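You operate a simulated robot arm through the tools that you are given. There is no shell and no other tool. Be economical: measure what you need, move in short steps, check, and stop when the job is done.

The job below is to be done with a simulated robot arm. You get a single attempt, and the scene is never put back.

## Task
Shut the propagator lid and sliders, mist 3 times, soil heat to 16.
Fine: lid and both vent sliders first, then mist; change no other setting.
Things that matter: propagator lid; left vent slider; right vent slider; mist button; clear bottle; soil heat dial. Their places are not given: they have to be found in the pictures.

The check looks at the end state, three seconds after you hand in, the way a careful person would. Anything else that was tipped, shoved, dropped, spilled or broken makes it a failure. A push-on lid holds only when it is set on centred and level and pressed home; a screw cap is set on level and turned clockwise until tight.

## Robot
A 6-joint arm with a two-finger parallel gripper, fixed in place. Base frame: the origin is at the foot of the arm, x ahead of it, y to its left, z up. Readings come in mm, degrees, newtons and seconds.
With the tool pointing down near the work surface it reaches from about 240 to 640 mm from the base axis. Its first joint turns from -66.0 to 66.0 degrees. Payload 2.7 kg.
Tool frame: the origin (TCP) lies between the finger pads and is the grasp point; the fingertips stand 23 mm ahead of it; z points along the fingers, y is the line along which they close. Largest opening 94 mm; finger width 38, thickness 10; the body of the gripper, 54 by 96 mm, starts 39 mm behind the TCP.
Orientation is that of the tool frame in the base frame, as a unit quaternion [x, y, z, w]. With the fingers straight down and closing along the base's y, the tool's x points along the base's -x, its y along +y and its z along -z.

## Interface
- The arm moves only by the tool servo_tool. Its argument "commands" is a list of rows, each an object of numbers (a shift or turn left out is 0, a gripper value left out holds the last): "tx", "ty", "tz": the shift along the tool's x, y, z in mm; "ax", "ay", "az": the turn, a rotation vector about the tool's x, y, z in degrees; "fingers": the opening, from 0 (shut) to 1 (fully open). In form: [{"tx": .., "ty": .., "tz": .., "ax": .., "ay": .., "az": .., "fingers": ..}, ...]. A call has 1 to 12 rows; each row is the pose to reach, as a shift and turn from the pose commanded when the call began, along the tool's axes at that moment. Each row takes 0.2 s and may step no farther than 50 mm and 8.6 degrees from the row before; otherwise, or with a gripper value out of range, the whole call is refused. Where a pose cannot be reached the arm comes as near as it can. A force on the tool above 60 N (or 10 N above the force at the start of the call, whichever is more), or a blocked arm, ends the call early, and 0.2 s more pass. Each finger travels about 45 mm/s and halts on what it meets, pressing with about 35 N; the grip force reading is that of the motor and also rises with nothing between the fingers. The clock runs only during rows and for 0.2 s after the last one: add rows that repeat a pose to give the fingers time. It gives the time, the measured TCP pose, the force on the tool (base axes), the opening and the grip force at its end, in the units of the frame above (readings bear some noise), and new pictures: "views" is both (left out), scene, wrist or none.
- Cameras (640 x 400 px; columns grow to the right, rows downward): "scene" is fixed at [79.1, -432.6, 1413.5]; the picture's right is [0.75, -0.67, 0.00], its down [-0.32, -0.36, -0.88] and it looks along [0.58, 0.66, -0.48] (base axes); focal length 215 px, centre (320, 200). "wrist" rides on the gripper at [-39, 0, -44] in the tool frame; the picture's right is [0.00, -1.00, 0.00], its down [0.97, 0.00, -0.24] and it looks along [0.24, 0.00, 0.97] (tool axes); focal length 218 px, centre (320, 200).
- pixel_to_xyz(camera, pixels): for up to 12 pixels [column, row] of the newest picture of that camera ("zoom" is the newest enlarged one), the place [x, y, z] in the base frame of the surface seen there, good to about 2 mm. The clock stands still meanwhile.
- enlarge(camera, box): a new picture of the part [left, top, right, bottom] of that camera's present view, enlarged. The clock stands still meanwhile.
- hand_in(): hands the job in; it is judged then, once.

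Go step by step. Measure first, check grasps and placings, and put right what went wrong. The budget is 80 turns and 120 pictures, counting those below and the enlarged ones. Unless the task says otherwise, let go and move clear before handing in, and close with one line.

The tools are called after "Emit:" as a command line: name --argument value ..., lists and objects as JSON in quotes. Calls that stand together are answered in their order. servo_tool: Moves the arm, as the interface text tells. Its arguments: {"type":"object","properties":{"commands":{"type":"array","items":{"type":"object","properties":{"tx":{"type":"number"},"ty":{"type":"number"},"tz":{"type":"number"},"ax":{"type":"number"},"ay":{"type":"number"},"az":{"type":"number"},"fingers":{"type":"number"}}}},"views":{"type":"string","enum":["both","scene","wrist","none"]}},"required":["commands"]} The other tools are called the same way: pixel_to_xyz (camera, pixels) gives the place of the surface under pixels of a picture; enlarge (camera, box) takes an enlarged picture of a part of a camera's view; hand_in () hands the job in.

At the start:

```text
time_s: 0.0
tcp_pos: [286.1, -69.5, 1358.5]
ee_rot: [0.0, 1.0, 0.002, 0.001]
wrist_force: [-0.4, 0.2, 0.9]
width: 94.2
gripper_force: 0.1
```

scene: 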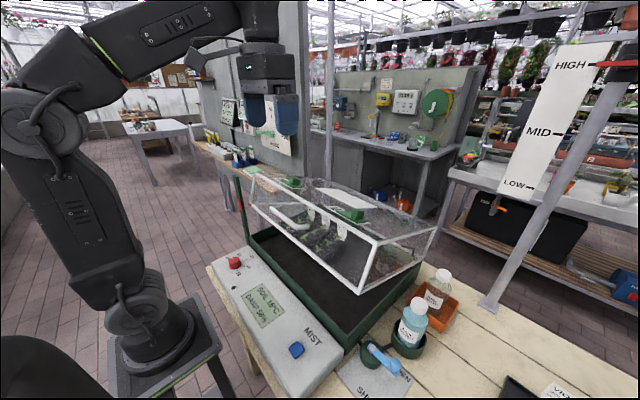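
wrist: 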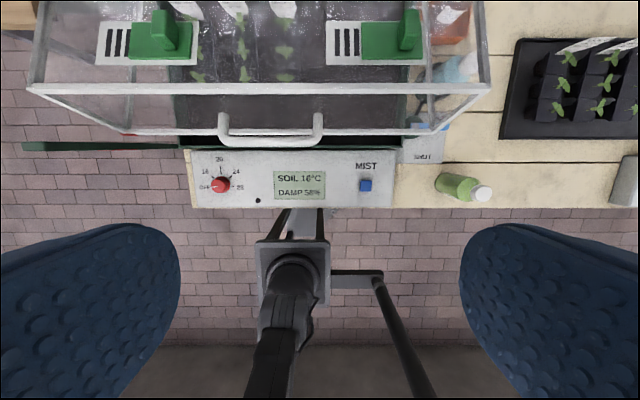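

The pictures show the propagator with its lid propped open, two green sliders, a panel with a red dial (wrist 221,185), a display and a blue MIST button (wrist 365,186). I'll enlarge these first.

Emit:
enlarge --camera "scene" --box '[200, 150, 460, 390]'

Emit:
enlarge --camera "wrist" --box '[20, 0, 500, 220]'

Emit:
enlarge --camera "wrist" --box '[180, 140, 400, 215]'

```text
1.67 times, centred on (330, 270) of scene
```

zoom: 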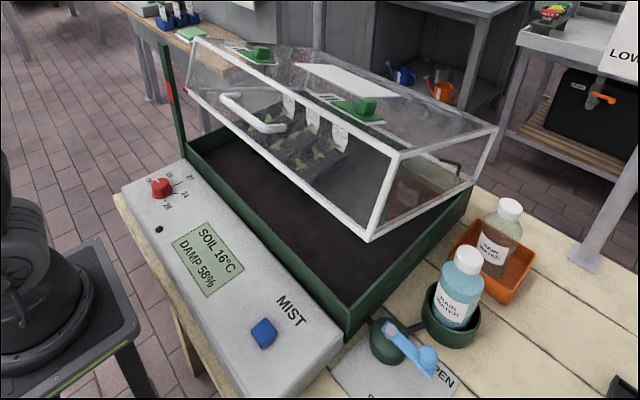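

```text
1.33 times, centred on (260, 110) of wrist
```

zoom: 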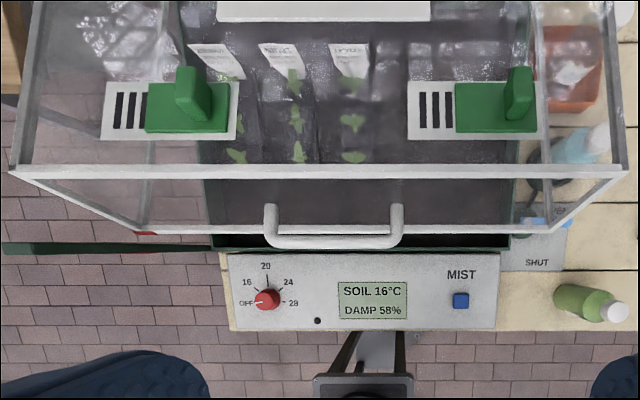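

```text
2.91 times, centred on (290, 178) of wrist
```

zoom: 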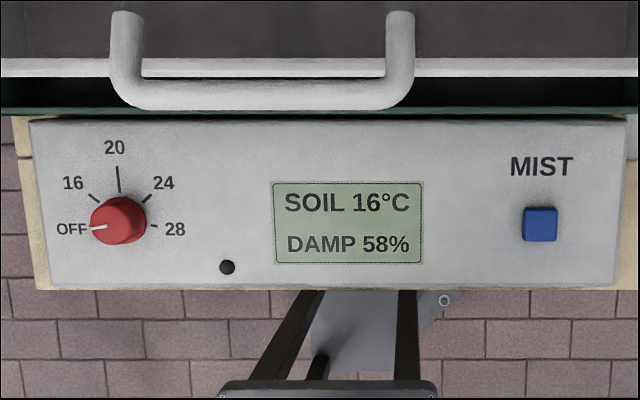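

I need a closer look at the bottles, the valve and the gauge before acting.

Emit:
enlarge --camera "scene" --box '[340, 260, 470, 400]'

Emit:
enlarge --camera "scene" --box '[480, 20, 640, 220]'

Emit:
pixel_to_xyz --camera "wrist" --pixels '[[221, 185], [365, 186], [270, 142], [228, 125], [317, 125], [160, 30], [410, 28], [130, 55], [30, 87], [488, 88], [300, 88], [197, 205]]'

Emit:
pixel_to_xyz --camera "scene" --pixels '[[439, 275], [417, 305], [412, 340], [433, 300], [375, 350], [395, 372], [440, 315], [236, 262], [295, 349], [290, 215], [350, 350], [280, 340]]'

```text
2.86 times, centred on (405, 330) of scene
```

zoom: 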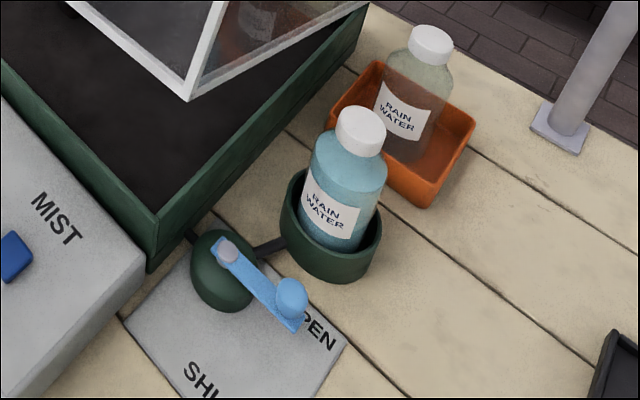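

```text
2.00 times, centred on (560, 120) of scene
```

zoom: 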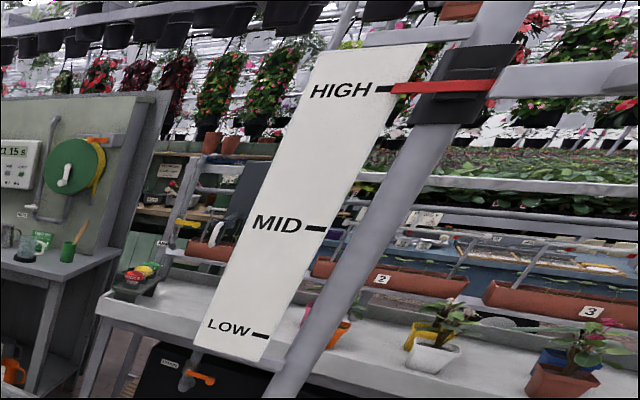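

```text
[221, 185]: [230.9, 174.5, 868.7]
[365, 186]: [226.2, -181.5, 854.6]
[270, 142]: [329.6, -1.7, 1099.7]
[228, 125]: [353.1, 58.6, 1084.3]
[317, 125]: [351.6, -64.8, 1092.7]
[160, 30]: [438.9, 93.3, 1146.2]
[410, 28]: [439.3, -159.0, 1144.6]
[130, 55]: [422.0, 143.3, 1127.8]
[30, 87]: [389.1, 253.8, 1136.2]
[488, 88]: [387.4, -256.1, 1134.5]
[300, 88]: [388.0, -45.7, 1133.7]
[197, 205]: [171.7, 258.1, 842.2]
```

```text
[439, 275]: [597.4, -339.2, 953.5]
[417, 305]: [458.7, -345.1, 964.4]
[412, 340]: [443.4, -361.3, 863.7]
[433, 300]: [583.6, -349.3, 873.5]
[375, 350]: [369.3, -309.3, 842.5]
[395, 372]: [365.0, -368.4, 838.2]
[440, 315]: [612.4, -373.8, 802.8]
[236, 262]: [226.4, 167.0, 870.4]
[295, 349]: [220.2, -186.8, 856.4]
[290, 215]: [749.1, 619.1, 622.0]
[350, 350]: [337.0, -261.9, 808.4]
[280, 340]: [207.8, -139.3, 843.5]
```

The lid is open and raised. I'll check how it's held up, looking at the green post and the lid's edges.

Emit:
enlarge --camera "scene" --box '[220, 150, 340, 260]'

Emit:
pixel_to_xyz --camera "zoom" --pixels '[[110, 100], [130, 200], [145, 290], [300, 240], [380, 280], [310, 150], [200, 200], [560, 240]]'

Emit:
pixel_to_xyz --camera "scene" --pixels '[[363, 290], [380, 243], [437, 228], [252, 205], [252, 178], [350, 350], [346, 335], [420, 265], [250, 240], [274, 222], [310, 225], [350, 215]]'

Emit:
enlarge --camera "scene" --box '[330, 180, 450, 300]'

```text
3.64 times, centred on (280, 205) of scene
```

zoom: 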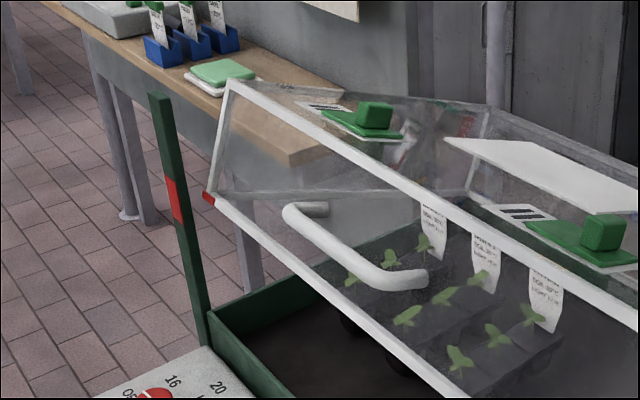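

```text
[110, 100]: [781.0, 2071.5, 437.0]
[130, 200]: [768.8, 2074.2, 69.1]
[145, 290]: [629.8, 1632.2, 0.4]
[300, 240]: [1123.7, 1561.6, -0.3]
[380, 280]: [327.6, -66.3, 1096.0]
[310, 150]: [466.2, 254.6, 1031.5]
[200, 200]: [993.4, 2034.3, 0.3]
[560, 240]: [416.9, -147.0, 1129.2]
```

```text
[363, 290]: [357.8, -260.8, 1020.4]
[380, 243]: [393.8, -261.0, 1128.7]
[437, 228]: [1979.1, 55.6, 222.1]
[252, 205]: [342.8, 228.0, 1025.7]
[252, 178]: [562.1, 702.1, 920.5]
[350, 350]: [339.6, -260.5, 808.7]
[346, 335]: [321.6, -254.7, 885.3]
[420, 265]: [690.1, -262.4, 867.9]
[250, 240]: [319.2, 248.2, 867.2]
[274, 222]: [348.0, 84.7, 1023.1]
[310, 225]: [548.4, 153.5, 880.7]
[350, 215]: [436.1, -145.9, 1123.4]
```

```text
3.33 times, centred on (390, 240) of scene
```

zoom: 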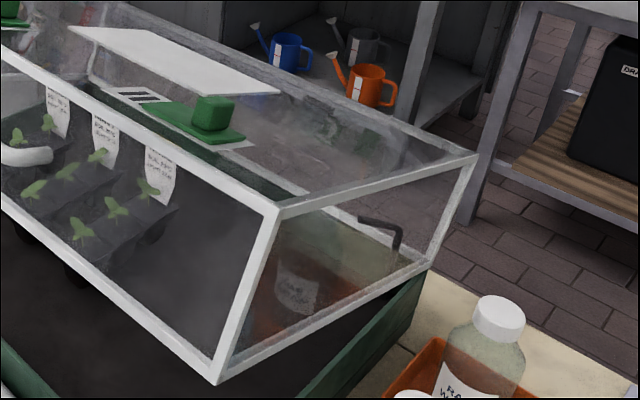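

The lid hinges at the back (about x 690, z 870) and is open about 24°. The handle bar is at about x 328, z 1097. I'll close the fingers and move just above the handle's middle.

Emit:
servo_tool --commands '[{"tx": -8, "ty": 12, "tz": 30, "fingers": 0}, {"tx": -16, "ty": 24, "tz": 65}, {"tx": -24, "ty": 36, "tz": 100}, {"tx": -32, "ty": 48, "tz": 135}, {"tx": -40, "ty": 60, "tz": 170}, {"tx": -44, "ty": 69, "tz": 205}, {"tx": -44, "ty": 69, "tz": 205}, {"tx": -44, "ty": 69, "tz": 205}]'

```text
time_s: 1.8
tcp_pos: [329.5, -0.6, 1153.9]
ee_rot: [-0.001, 1.0, 0.0, 0.0]
wrist_force: [0.0, 0.3, 0.3]
width: 0.1
gripper_force: 35.0
```

scene: 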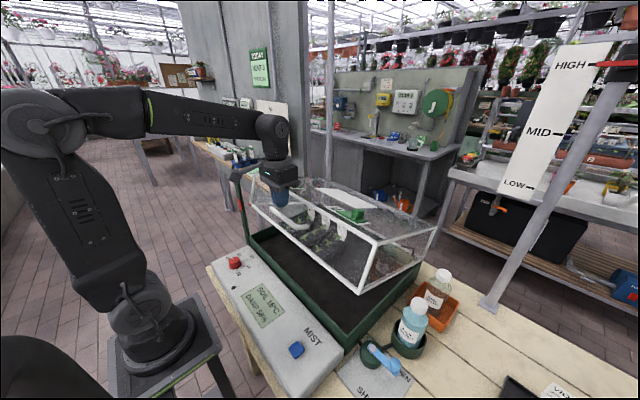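
wrist: 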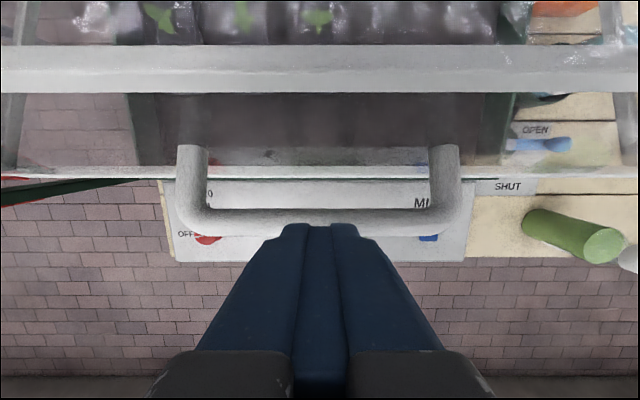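

A "TODAY" notice is now visible at scene (260,70), along with papers near (270,115). I'll read them before pushing anything.

Emit:
enlarge --camera "scene" --box '[240, 45, 290, 90]'

Emit:
enlarge --camera "scene" --box '[215, 80, 305, 150]'

Emit:
pixel_to_xyz --camera "wrist" --pixels '[[318, 212], [190, 170], [446, 170], [300, 170], [500, 65]]'

```text
8.89 times, centred on (265, 68) of scene
```

zoom: 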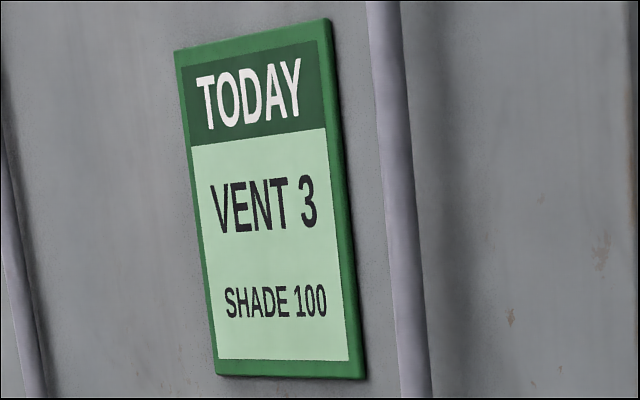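

```text
5.71 times, centred on (260, 115) of scene
```

zoom: 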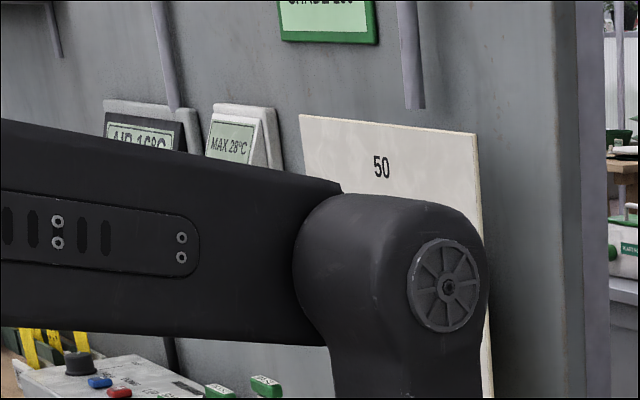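

```text
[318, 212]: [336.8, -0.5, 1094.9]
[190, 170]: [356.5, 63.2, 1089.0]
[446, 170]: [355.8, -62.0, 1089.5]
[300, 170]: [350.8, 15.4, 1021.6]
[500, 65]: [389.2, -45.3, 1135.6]
```

The notice has nothing to do with this job. I'll press the handle down along the hinge arc, first part only.

Emit:
servo_tool --commands '[{"tx": 0, "tz": 20}, {"tx": 3, "tz": 30}, {"tx": 9, "tz": 41}, {"tx": 16, "tz": 53}, {"tx": 23, "tz": 66}, {"tx": 29, "tz": 79}]'

```text
time_s: 3.2
tcp_pos: [301.4, 0.9, 1075.1]
ee_rot: [0.001, 1.0, 0.001, -0.001]
wrist_force: [0.4, 0.0, 0.4]
width: 0.0
gripper_force: 35.3
```

scene: 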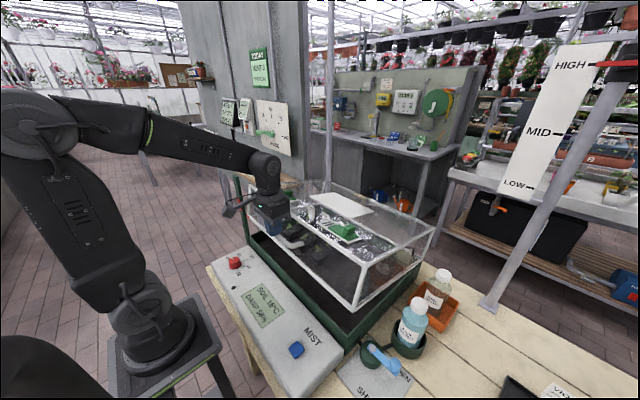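
wrist: 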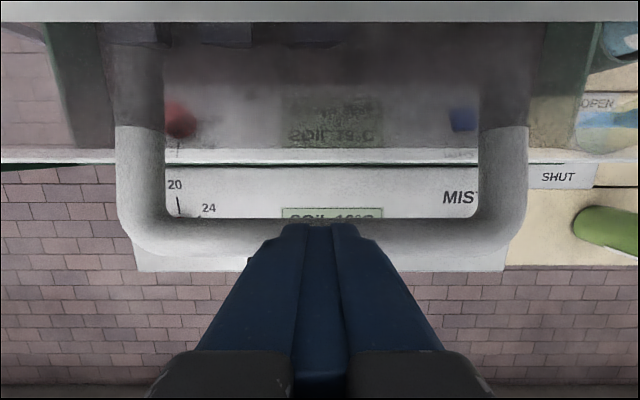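

The lid follows with almost no force. I'll carry on along the arc to nearly closed.

Emit:
servo_tool --commands '[{"tx": 6, "tz": 14}, {"tx": 12, "tz": 28}, {"tx": 17, "tz": 42}, {"tx": 22, "tz": 56}, {"tx": 26, "tz": 70}, {"tx": 29, "tz": 85}, {"tx": 31, "tz": 95}, {"tx": 33, "tz": 103}]'

```text
time_s: 4.9
tcp_pos: [269.9, 1.4, 984.3]
ee_rot: [0.001, 1.0, 0.0, 0.003]
wrist_force: [-11.9, 0.1, 19.9]
width: 0.0
gripper_force: 35.1
stopped in row 8: the force on the tool passed its limit (the readings are from after the stop); the commanded pose is now the measured one
```

scene: 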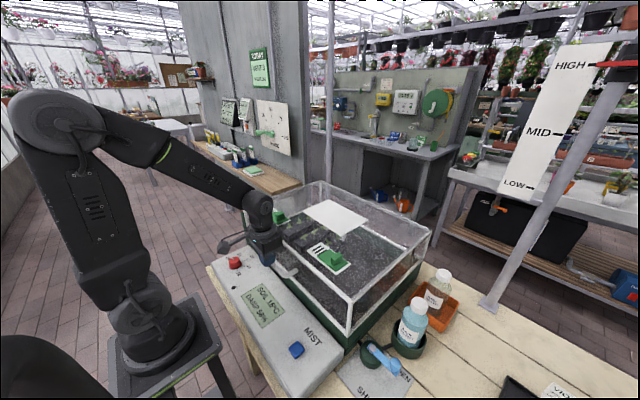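
wrist: 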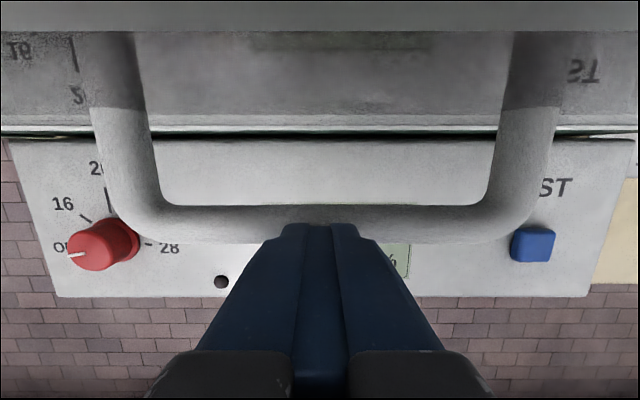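

The lid seems to be seated: the tool stopped at TCP z 984. I'll enlarge the rim gap to check.

Emit:
enlarge --camera "scene" --box '[230, 180, 440, 360]'

Emit:
enlarge --camera "scene" --box '[320, 240, 430, 350]'

Emit:
pixel_to_xyz --camera "scene" --pixels '[[347, 331], [349, 302], [432, 234], [310, 303], [334, 258], [317, 248], [279, 214], [345, 260]]'

```text
2.22 times, centred on (335, 270) of scene
```

zoom: 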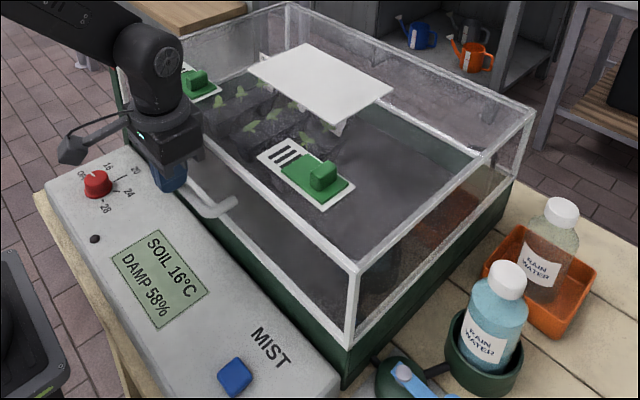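

```text
3.64 times, centred on (375, 295) of scene
```

zoom: 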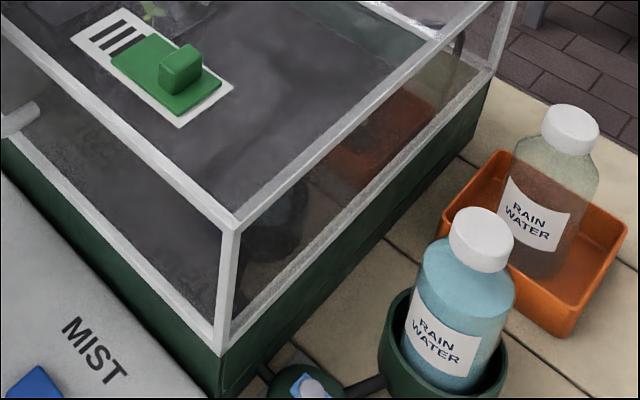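

```text
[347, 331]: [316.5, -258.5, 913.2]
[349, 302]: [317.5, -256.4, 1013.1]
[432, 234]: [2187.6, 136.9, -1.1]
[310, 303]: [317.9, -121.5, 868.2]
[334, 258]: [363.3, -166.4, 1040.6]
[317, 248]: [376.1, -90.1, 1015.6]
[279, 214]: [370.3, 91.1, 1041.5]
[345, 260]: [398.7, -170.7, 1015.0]
```

The lid is shut, with its frame down on the rim. Next I'll lift away and look at both sliders from above.

Emit:
servo_tool --commands '[{"tz": -40}, {"tz": -80}, {"tz": -120}, {"tx": -20, "ty": -10, "tz": -160}, {"tx": -40, "ty": -20, "tz": -200}, {"tx": -60, "ty": -40, "tz": -230}]'

Emit:
pixel_to_xyz --camera "wrist" --pixels '[[320, 60]]'

```text
time_s: 6.3
tcp_pos: [328.3, -40.5, 1214.3]
ee_rot: [0.0, 1.0, 0.001, 0.003]
wrist_force: [-0.4, 0.0, 0.2]
width: 0.0
gripper_force: 35.7
```

scene: 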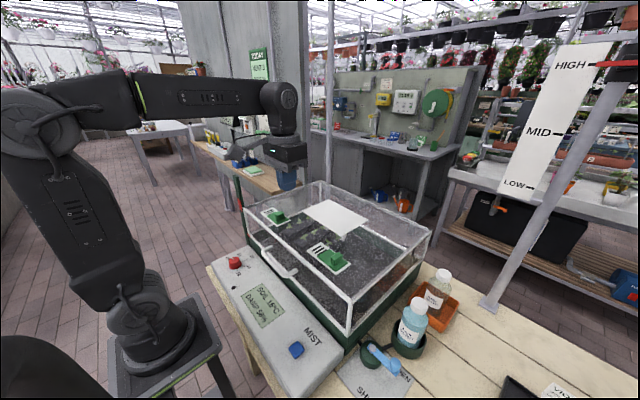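
wrist: 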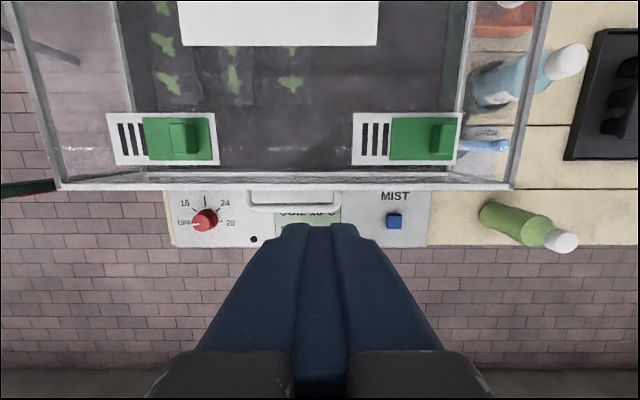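

```text
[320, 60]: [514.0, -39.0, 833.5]
```

The lid stayed shut. Now I'll measure the slider plates, the green bodies and the knobs.

Emit:
enlarge --camera "wrist" --box '[95, 100, 235, 180]'

Emit:
enlarge --camera "wrist" --box '[340, 100, 480, 180]'

Emit:
pixel_to_xyz --camera "wrist" --pixels '[[110, 135], [118, 135], [142, 140], [147, 155], [206, 155], [214, 140], [184, 137], [354, 140], [389, 155], [458, 155], [441, 137], [460, 120]]'

```text
4.57 times, centred on (165, 140) of wrist
```

zoom: 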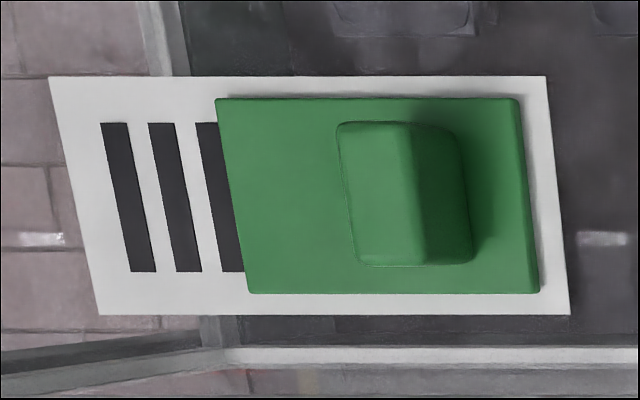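

```text
4.57 times, centred on (410, 140) of wrist
```

zoom: 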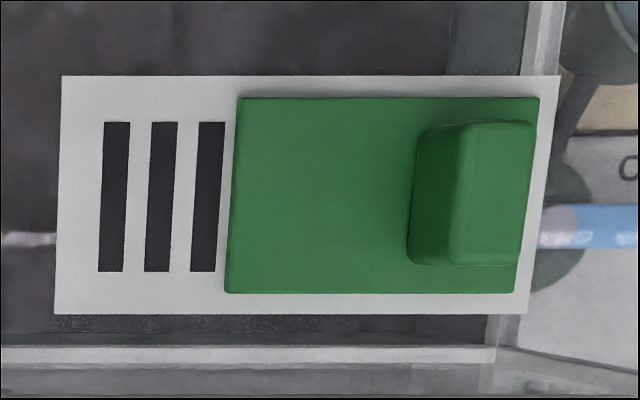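

```text
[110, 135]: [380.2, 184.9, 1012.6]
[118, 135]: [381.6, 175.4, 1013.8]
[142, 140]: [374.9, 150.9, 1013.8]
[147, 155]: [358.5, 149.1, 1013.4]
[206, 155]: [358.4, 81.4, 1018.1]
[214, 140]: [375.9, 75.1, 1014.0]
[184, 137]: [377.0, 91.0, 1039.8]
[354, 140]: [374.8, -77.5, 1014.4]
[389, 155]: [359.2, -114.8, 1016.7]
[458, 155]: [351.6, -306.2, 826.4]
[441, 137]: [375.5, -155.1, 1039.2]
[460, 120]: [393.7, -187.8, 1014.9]
```

The sliders have to go left (+y) to cover the slots, about 33 mm. I'll come down with closed fingers on the −y side of the right knob.

Emit:
servo_tool --commands '[{"tx": -12, "ty": -40}, {"tx": -24, "ty": -80}, {"tx": -36, "ty": -120}, {"tx": -47, "ty": -158}, {"tx": -47, "ty": -158, "tz": 45}, {"tx": -47, "ty": -158, "tz": 90}, {"tx": -47, "ty": -158, "tz": 130}, {"tx": -47, "ty": -158, "tz": 155}, {"tx": -47, "ty": -158, "tz": 167}]'

Emit:
enlarge --camera "scene" --box '[260, 180, 400, 300]'

```text
time_s: 8.3
tcp_pos: [378.8, -197.6, 1048.1]
ee_rot: [0.001, 1.0, 0.001, 0.004]
wrist_force: [0.0, -0.5, -0.4]
width: 0.2
gripper_force: 34.6
```

scene: 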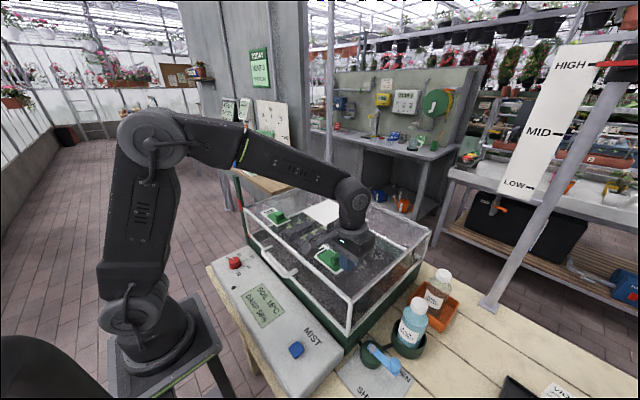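
wrist: 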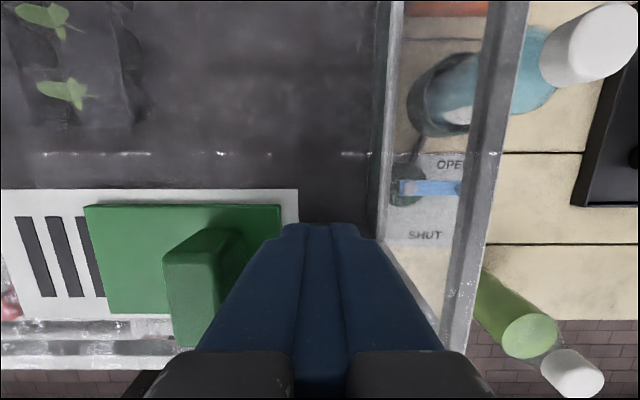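

```text
3.33 times, centred on (330, 240) of scene
```

zoom: 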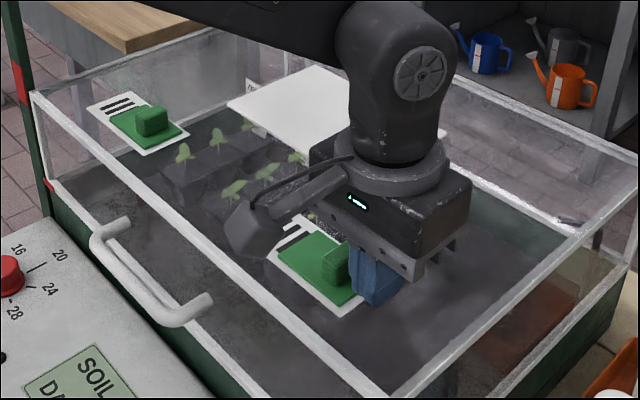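

The fingers are beside the right knob. I'll push +y until it meets its stop, with small steps near the end.

Emit:
servo_tool --commands '[{"ty": 8, "tx": 5}, {"ty": 16, "tx": 5}, {"ty": 24, "tx": 5}, {"ty": 32, "tx": 5}, {"ty": 38, "tx": 5}, {"ty": 42, "tx": 5}]'

```text
time_s: 9.7
tcp_pos: [372.8, -154.6, 1048.2]
ee_rot: [0.0, 1.0, 0.0, 0.003]
wrist_force: [-0.4, -1.1, 0.7]
width: 0.0
gripper_force: 35.0
```

scene: 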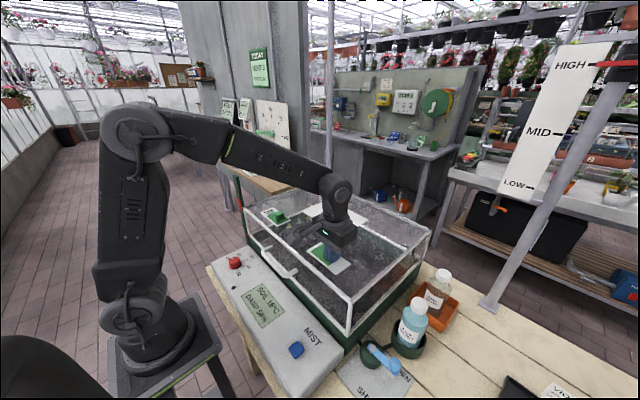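
wrist: 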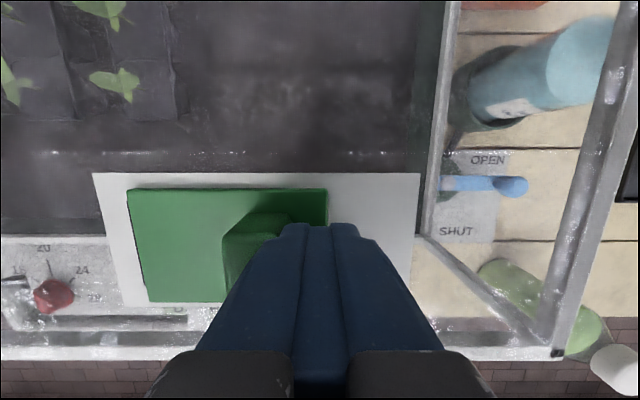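

The slots are covered, but about 12 mm of plate still shows on the left. I'll keep going gently until it stops.

Emit:
servo_tool --commands '[{"ty": 2}, {"ty": 4}, {"ty": 6}, {"ty": 8}, {"ty": 10}, {"ty": 12}]' --views "wrist"

```text
time_s: 11.1
tcp_pos: [373.8, -145.9, 1049.2]
ee_rot: [0.001, 1.0, -0.002, 0.006]
wrist_force: [5.4, -30.7, -3.9]
width: 0.0
gripper_force: 34.9
```

wrist: 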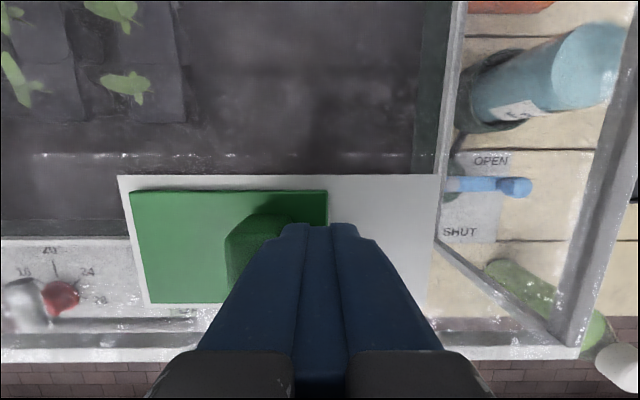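

The right slider is at its stop (30 N), flush with the slots covered. I'll back off, lift, and go to the −y side of the left knob.

Emit:
servo_tool --commands '[{"ty": -8}, {"ty": -8, "tz": -40}, {"ty": 30, "tz": -55}, {"ty": 75, "tz": -55}, {"ty": 120, "tz": -55}, {"ty": 165, "tz": -55}, {"ty": 205, "tz": -55}, {"ty": 205, "tz": -55}, {"ty": 205, "tz": -25}, {"ty": 205, "tz": 1}]'

```text
time_s: 13.3
tcp_pos: [371.7, 62.4, 1045.6]
ee_rot: [0.0, 1.0, 0.002, 0.004]
wrist_force: [-0.5, 0.1, -1.0]
width: 0.0
gripper_force: 34.9
```

scene: 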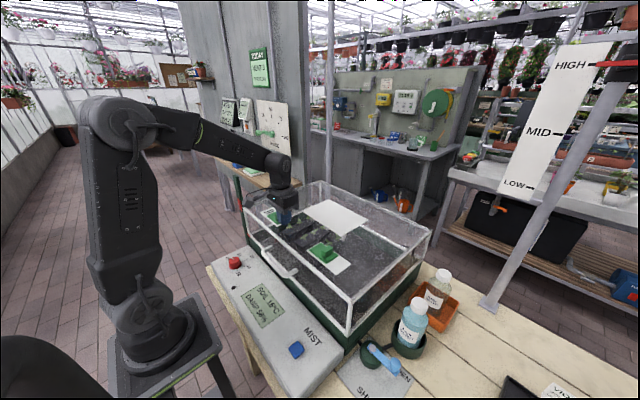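
wrist: 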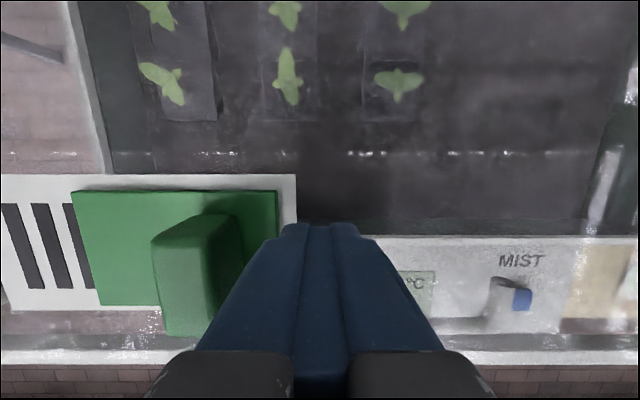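

I'm clear of the left knob. Pushing +y to its stop, expected at about y 116.

Emit:
servo_tool --commands '[{"ty": 8}, {"ty": 16}, {"ty": 24}, {"ty": 32}, {"ty": 38}, {"ty": 44}, {"ty": 47}, {"ty": 50}, {"ty": 52}, {"ty": 54}, {"ty": 56}, {"ty": 58}]'

```text
time_s: 15.9
tcp_pos: [374.5, 114.2, 1046.8]
ee_rot: [0.001, 1.0, -0.004, 0.002]
wrist_force: [2.1, -48.1, 1.3]
width: 0.0
gripper_force: 35.0
```

scene: 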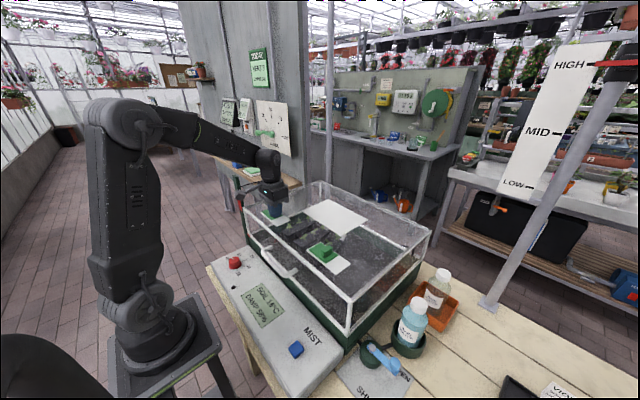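
wrist: 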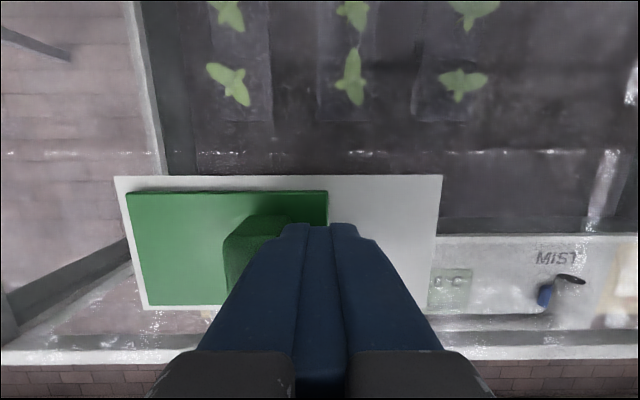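

Both sliders are at their closed stops. I'll back off, lift, and move above the mist button, stopping high to measure it.

Emit:
servo_tool --commands '[{"ty": -6}, {"ty": -6, "tz": -45}, {"ty": -10, "tz": -90}, {"tx": 10, "ty": -50, "tz": -90}, {"tx": 30, "ty": -90, "tz": -90}, {"tx": 50, "ty": -130, "tz": -90}, {"tx": 70, "ty": -170, "tz": -90}, {"tx": 92, "ty": -210, "tz": -90}, {"tx": 114, "ty": -250, "tz": -80}, {"tx": 135, "ty": -280, "tz": -60}, {"tx": 150, "ty": -297, "tz": -30}, {"tx": 150, "ty": -297, "tz": 10}]'

Emit:
enlarge --camera "scene" --box '[230, 180, 440, 360]'

```text
time_s: 18.5
tcp_pos: [221.1, -176.4, 1034.4]
ee_rot: [-0.001, 1.0, 0.0, 0.005]
wrist_force: [0.4, 0.5, 0.5]
width: 0.0
gripper_force: 35.2
```

scene: 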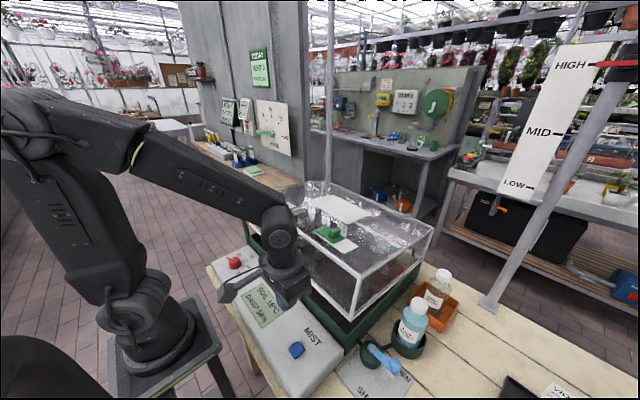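
wrist: 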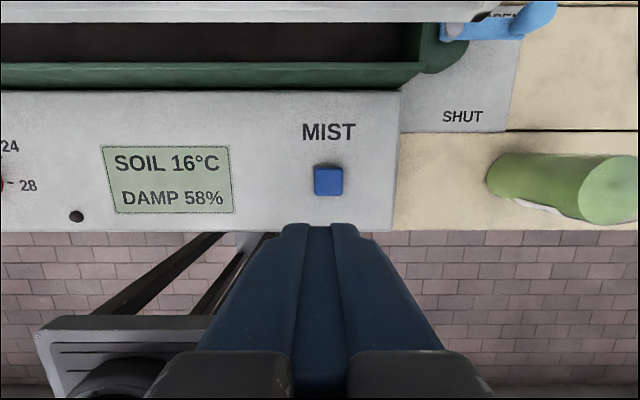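

```text
2.22 times, centred on (335, 270) of scene
```

zoom: 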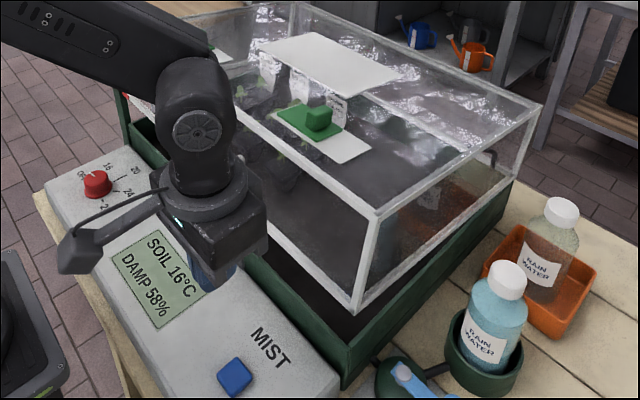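

The lid front has lifted again: zoom (360,310) shows a gap to the tray. My lift probably dragged it by the left knob. I'll measure how far it's open and look at the left slider before closing it again.

Emit:
pixel_to_xyz --camera "scene" --pixels '[[353, 317], [359, 280], [334, 236], [330, 240]]'

Emit:
servo_tool --commands '[{"tz": -45, "ty": 20}, {"tz": -90, "ty": 40}, {"tz": -130, "ty": 60}, {"tz": -160, "ty": 100, "tx": -10}, {"tz": -170, "ty": 140, "tx": -30}, {"tz": -170, "ty": 177, "tx": -50}]'

```text
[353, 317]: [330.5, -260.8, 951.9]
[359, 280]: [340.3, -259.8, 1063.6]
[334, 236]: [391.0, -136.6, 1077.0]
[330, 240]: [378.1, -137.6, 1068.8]
```

```text
refused: row 4 steps farther than a row can; nothing moved
```

The lid is open about 7–8°, which puts the handle at about x 281, z 985. I'll move up and over the handle.

Emit:
servo_tool --commands '[{"tz": -40, "ty": 10}, {"tz": -80, "ty": 30}, {"tz": -120, "ty": 55}, {"tz": -150, "ty": 85, "tx": -10}, {"tz": -165, "ty": 120, "tx": -30}, {"tz": -165, "ty": 150, "tx": -45}, {"tz": -165, "ty": 177, "tx": -60}]'

```text
time_s: 20.1
tcp_pos: [280.9, -0.8, 1202.1]
ee_rot: [0.001, 1.0, 0.0, 0.004]
wrist_force: [0.5, -0.3, 0.7]
width: 0.0
gripper_force: 35.0
```

scene: 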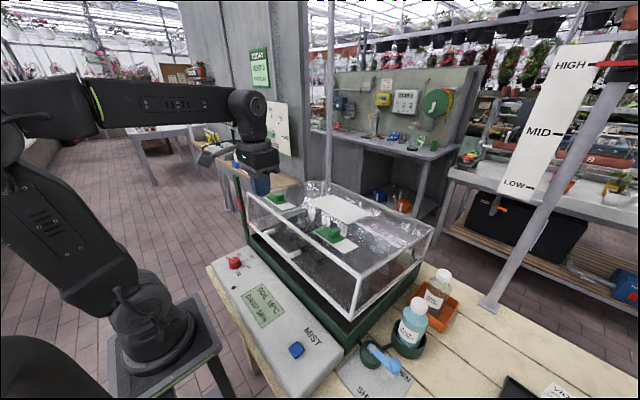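
wrist: 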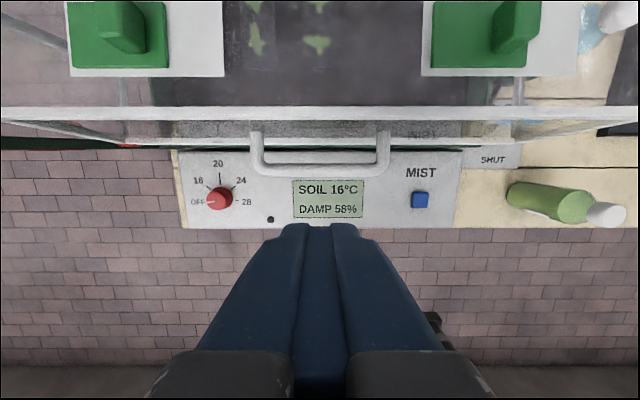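

Both sliders are still fully left. The handle bar is at wrist (320,171), so I'll measure it.

Emit:
pixel_to_xyz --camera "wrist" --pixels '[[320, 170], [320, 172], [418, 200], [219, 198], [300, 113]]'

```text
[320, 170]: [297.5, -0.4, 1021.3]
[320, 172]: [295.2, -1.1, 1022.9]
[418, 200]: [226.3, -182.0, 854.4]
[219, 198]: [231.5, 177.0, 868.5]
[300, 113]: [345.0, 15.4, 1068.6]
```

The bar is at x 295, z 1022. I'll go down onto it and press along the arc until it seats.

Emit:
servo_tool --commands '[{"tx": -11, "tz": 48}, {"tx": -13, "tz": 96}, {"tx": -13, "tz": 135}, {"tx": -11, "tz": 150}, {"tx": -8, "tz": 163}, {"tx": -4, "tz": 176}, {"tx": 2, "tz": 190}, {"tx": 6, "tz": 203}, {"tx": 9, "tz": 213}, {"tx": 10, "tz": 219}, {"tx": 11, "tz": 223}]'

```text
time_s: 22.4
tcp_pos: [273.8, 1.0, 983.9]
ee_rot: [0.001, 1.0, 0.0, 0.007]
wrist_force: [-10.7, 0.6, 17.3]
width: 0.3
gripper_force: 35.3
stopped in row 11: the force on the tool passed its limit (the readings are from after the stop); the commanded pose is now the measured one
```

scene: 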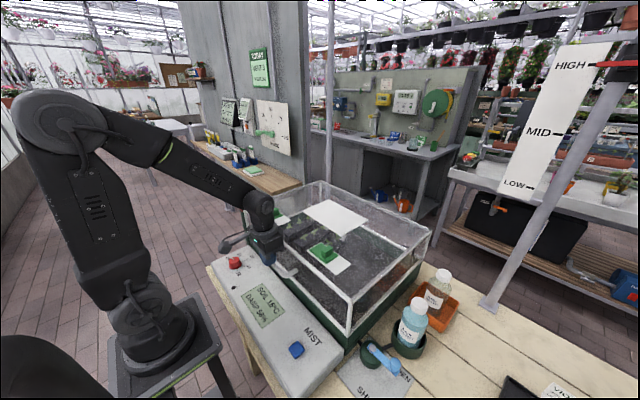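
wrist: 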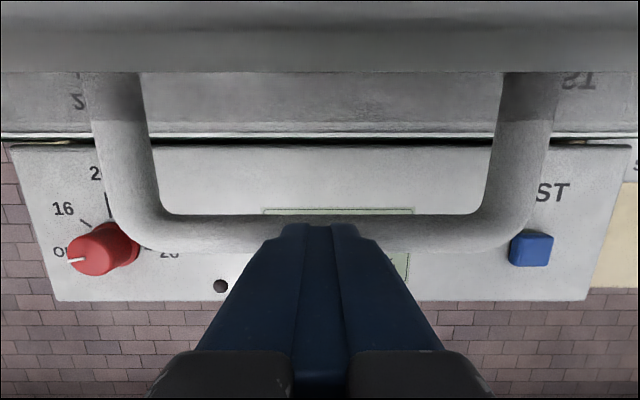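

The lid is seated again at the same height as before. I'll lift straight up and move over to the mist button.

Emit:
servo_tool --commands '[{"tz": -40}, {"tz": -60, "tx": 10}, {"tx": 20, "ty": -40, "tz": -60}, {"tx": 30, "ty": -80, "tz": -60}, {"tx": 40, "ty": -120, "tz": -60}, {"tx": 48, "ty": -155, "tz": -50}, {"tx": 48, "ty": -184, "tz": -30}, {"tx": 48, "ty": -184, "tz": 15}, {"tx": 48, "ty": -184, "tz": 50}, {"tx": 48, "ty": -184, "tz": 75}]'

Emit:
enlarge --camera "scene" --box '[230, 180, 440, 360]'

```text
time_s: 24.6
tcp_pos: [226.3, -182.1, 906.8]
ee_rot: [0.0, 1.0, 0.0, 0.008]
wrist_force: [-0.1, 0.1, 0.2]
width: 0.1
gripper_force: 35.2
```

scene: 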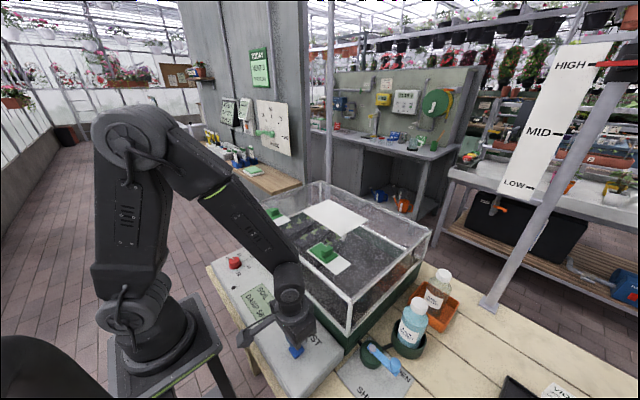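
wrist: 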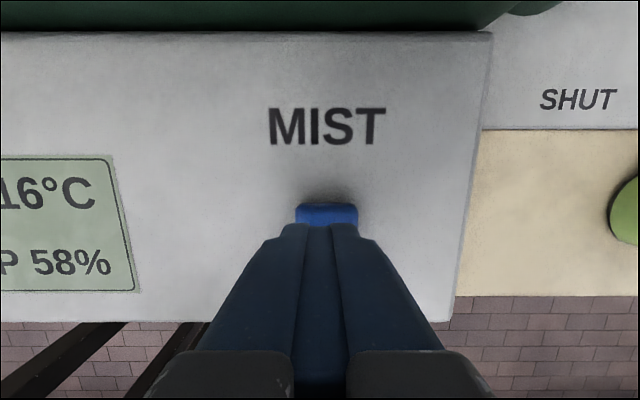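

```text
2.22 times, centred on (335, 270) of scene
```

zoom: 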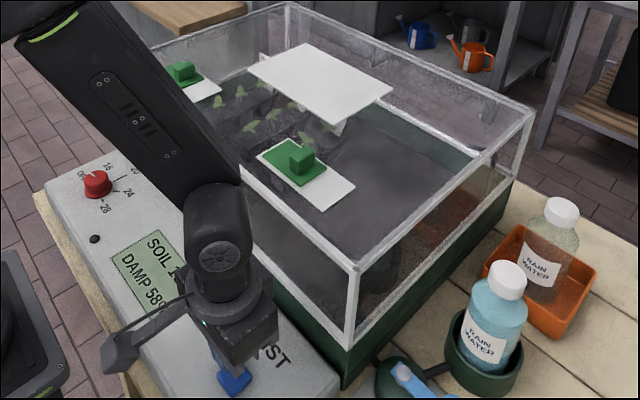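

The lid and sliders are all shut, and the fingertips are above the blue button. I'll start the first press to find its depth.

Emit:
servo_tool --commands '[{"tz": 15}, {"tz": 22}, {"tz": 27}, {"tz": 30}, {"tz": 32}, {"tz": 33}]' --views "both"

```text
time_s: 26.0
tcp_pos: [228.6, -182.4, 875.2]
ee_rot: [0.001, 1.0, 0.001, 0.007]
wrist_force: [-1.3, 2.3, 5.8]
width: 0.0
gripper_force: 35.4
```

scene: 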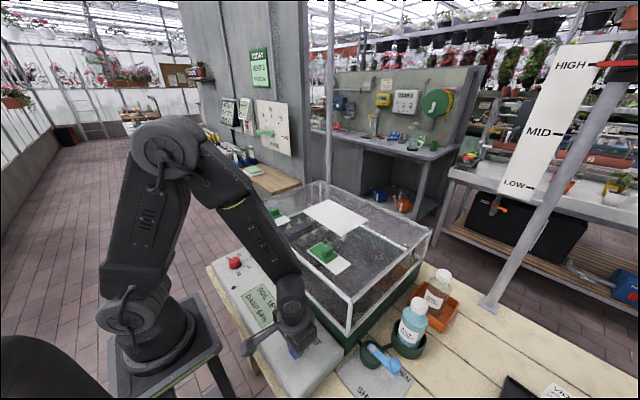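
wrist: 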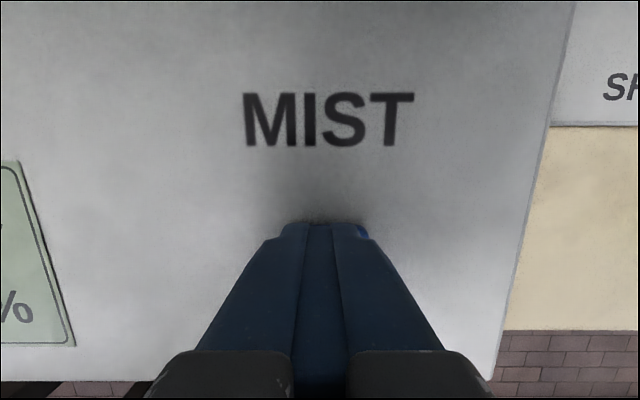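

The tip is at z 852 with about 6 N of spring force. I'll check the display for a change in reading.

Emit:
enlarge --camera "scene" --box '[235, 270, 325, 360]'

```text
4.44 times, centred on (280, 315) of scene
```

zoom: 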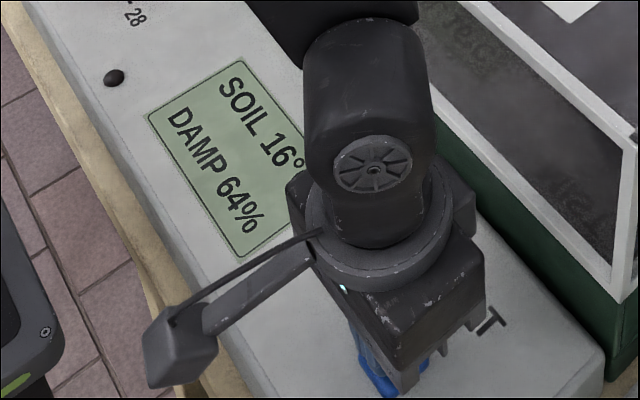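

The display now reads DAMP 64%, so the first press counted (+6). I'll release and press a second time the same way.

Emit:
servo_tool --commands '[{"tz": -5}, {"tz": -14}, {"tz": -14}, {"tz": -8}, {"tz": -4}, {"tz": -1}, {"tz": 0}, {"tz": 0}, {"tz": -6}, {"tz": -14}]' --views "scene"

Emit:
enlarge --camera "scene" --box '[235, 270, 325, 360]'

```text
time_s: 28.2
tcp_pos: [227.5, -183.9, 889.4]
ee_rot: [0.002, 1.0, 0.0, 0.007]
wrist_force: [0.0, -0.4, 0.0]
width: 0.2
gripper_force: 35.3
```

scene: 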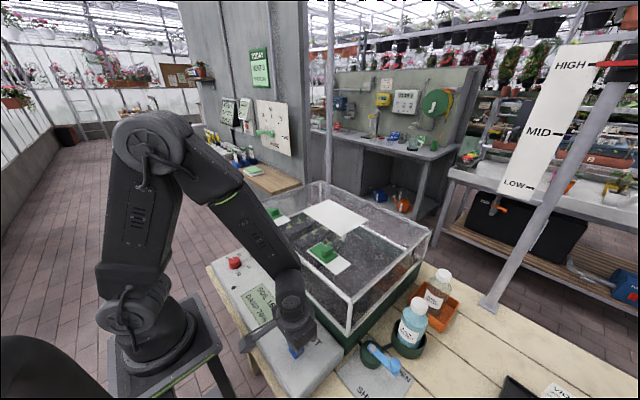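

```text
4.44 times, centred on (280, 315) of scene
```

zoom: 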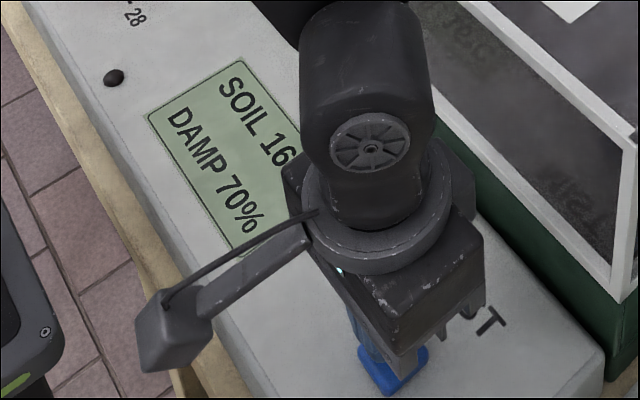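

It reads 70% now, so two mists are counted. Third press; the button is released at the moment.

Emit:
servo_tool --commands '[{"tz": 6}, {"tz": 10}, {"tz": 13}, {"tz": 14}, {"tz": 14}, {"tz": 8}, {"tz": 0}, {"tz": -40}, {"tz": -80}]' --views "both"

Emit:
enlarge --camera "scene" --box '[220, 240, 350, 370]'

```text
time_s: 30.2
tcp_pos: [223.6, -184.8, 970.4]
ee_rot: [0.001, 1.0, 0.001, 0.006]
wrist_force: [0.3, 1.5, 0.1]
width: 0.1
gripper_force: 34.9
```

scene: 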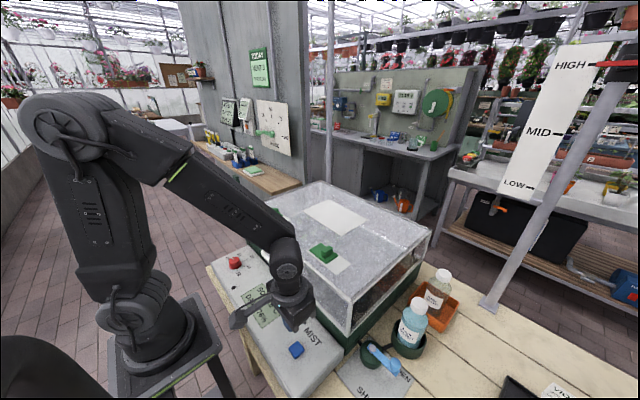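
wrist: 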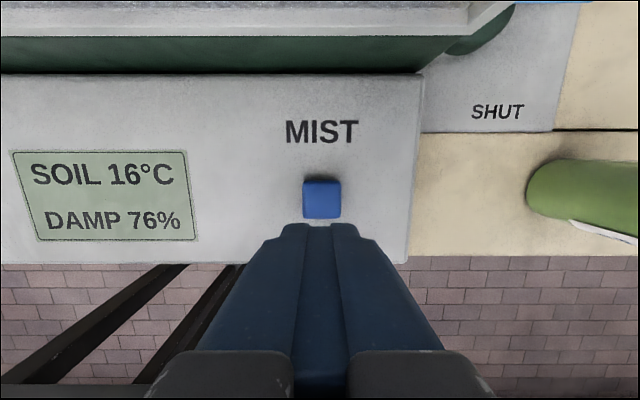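

```text
3.08 times, centred on (285, 305) of scene
```

zoom: 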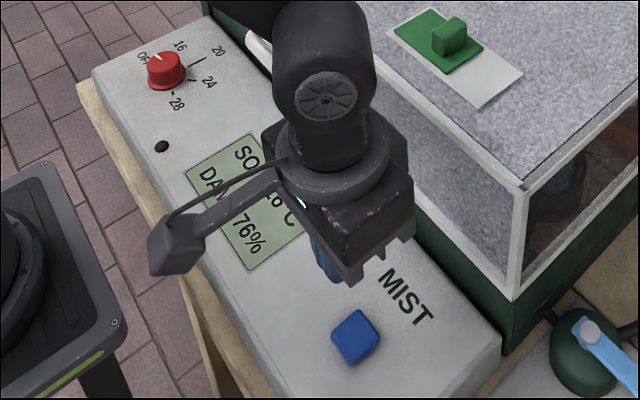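

DAMP is 76%, which makes three mists, and the button is released. Next is the soil heat dial, still at OFF; I'll travel high and around to look at it from above.

Emit:
servo_tool --commands '[{"tz": -45}, {"tz": -90, "ty": 10, "tx": -10}, {"tz": -100, "ty": 50, "tx": -30}, {"tz": -100, "ty": 95, "tx": -45}, {"tz": -100, "ty": 140, "tx": -55}, {"tz": -100, "ty": 185, "tx": -60}, {"tz": -100, "ty": 230, "tx": -55}, {"tz": -100, "ty": 275, "tx": -40}, {"tz": -100, "ty": 320, "tx": -20}, {"tz": -80, "ty": 355, "tx": -6, "fingers": 0.55}, {"tz": -40, "ty": 360, "tx": -6}, {"tz": -40, "ty": 360, "tx": -6}]'

Emit:
enlarge --camera "wrist" --box '[240, 100, 400, 230]'

```text
time_s: 32.8
tcp_pos: [230.9, 176.1, 1008.7]
ee_rot: [0.001, 1.0, 0.001, 0.008]
wrist_force: [-0.4, -0.3, 0.0]
width: 51.7
gripper_force: 0.1
```

scene: 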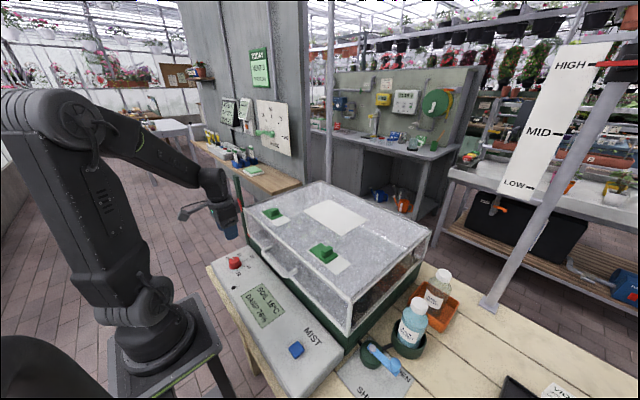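
wrist: 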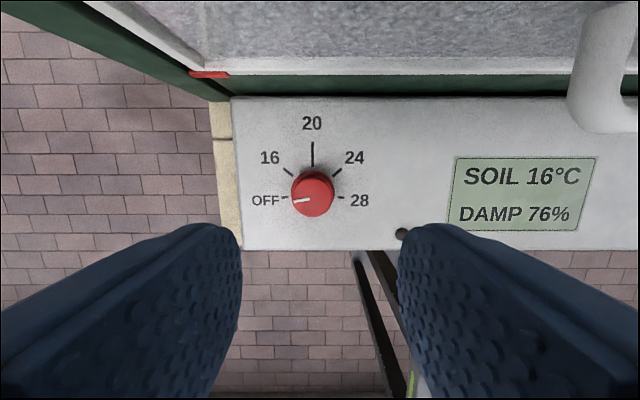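

```text
3.08 times, centred on (320, 165) of wrist
```

zoom: 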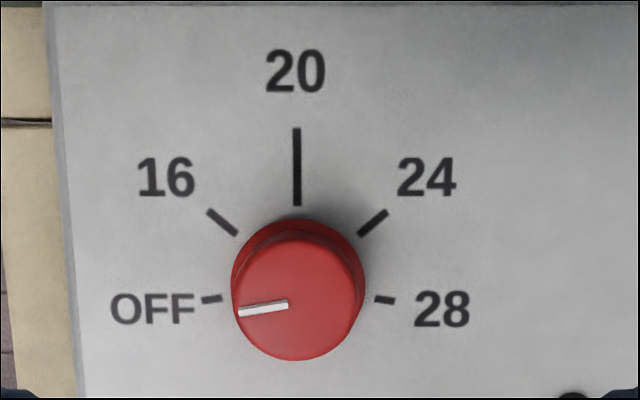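

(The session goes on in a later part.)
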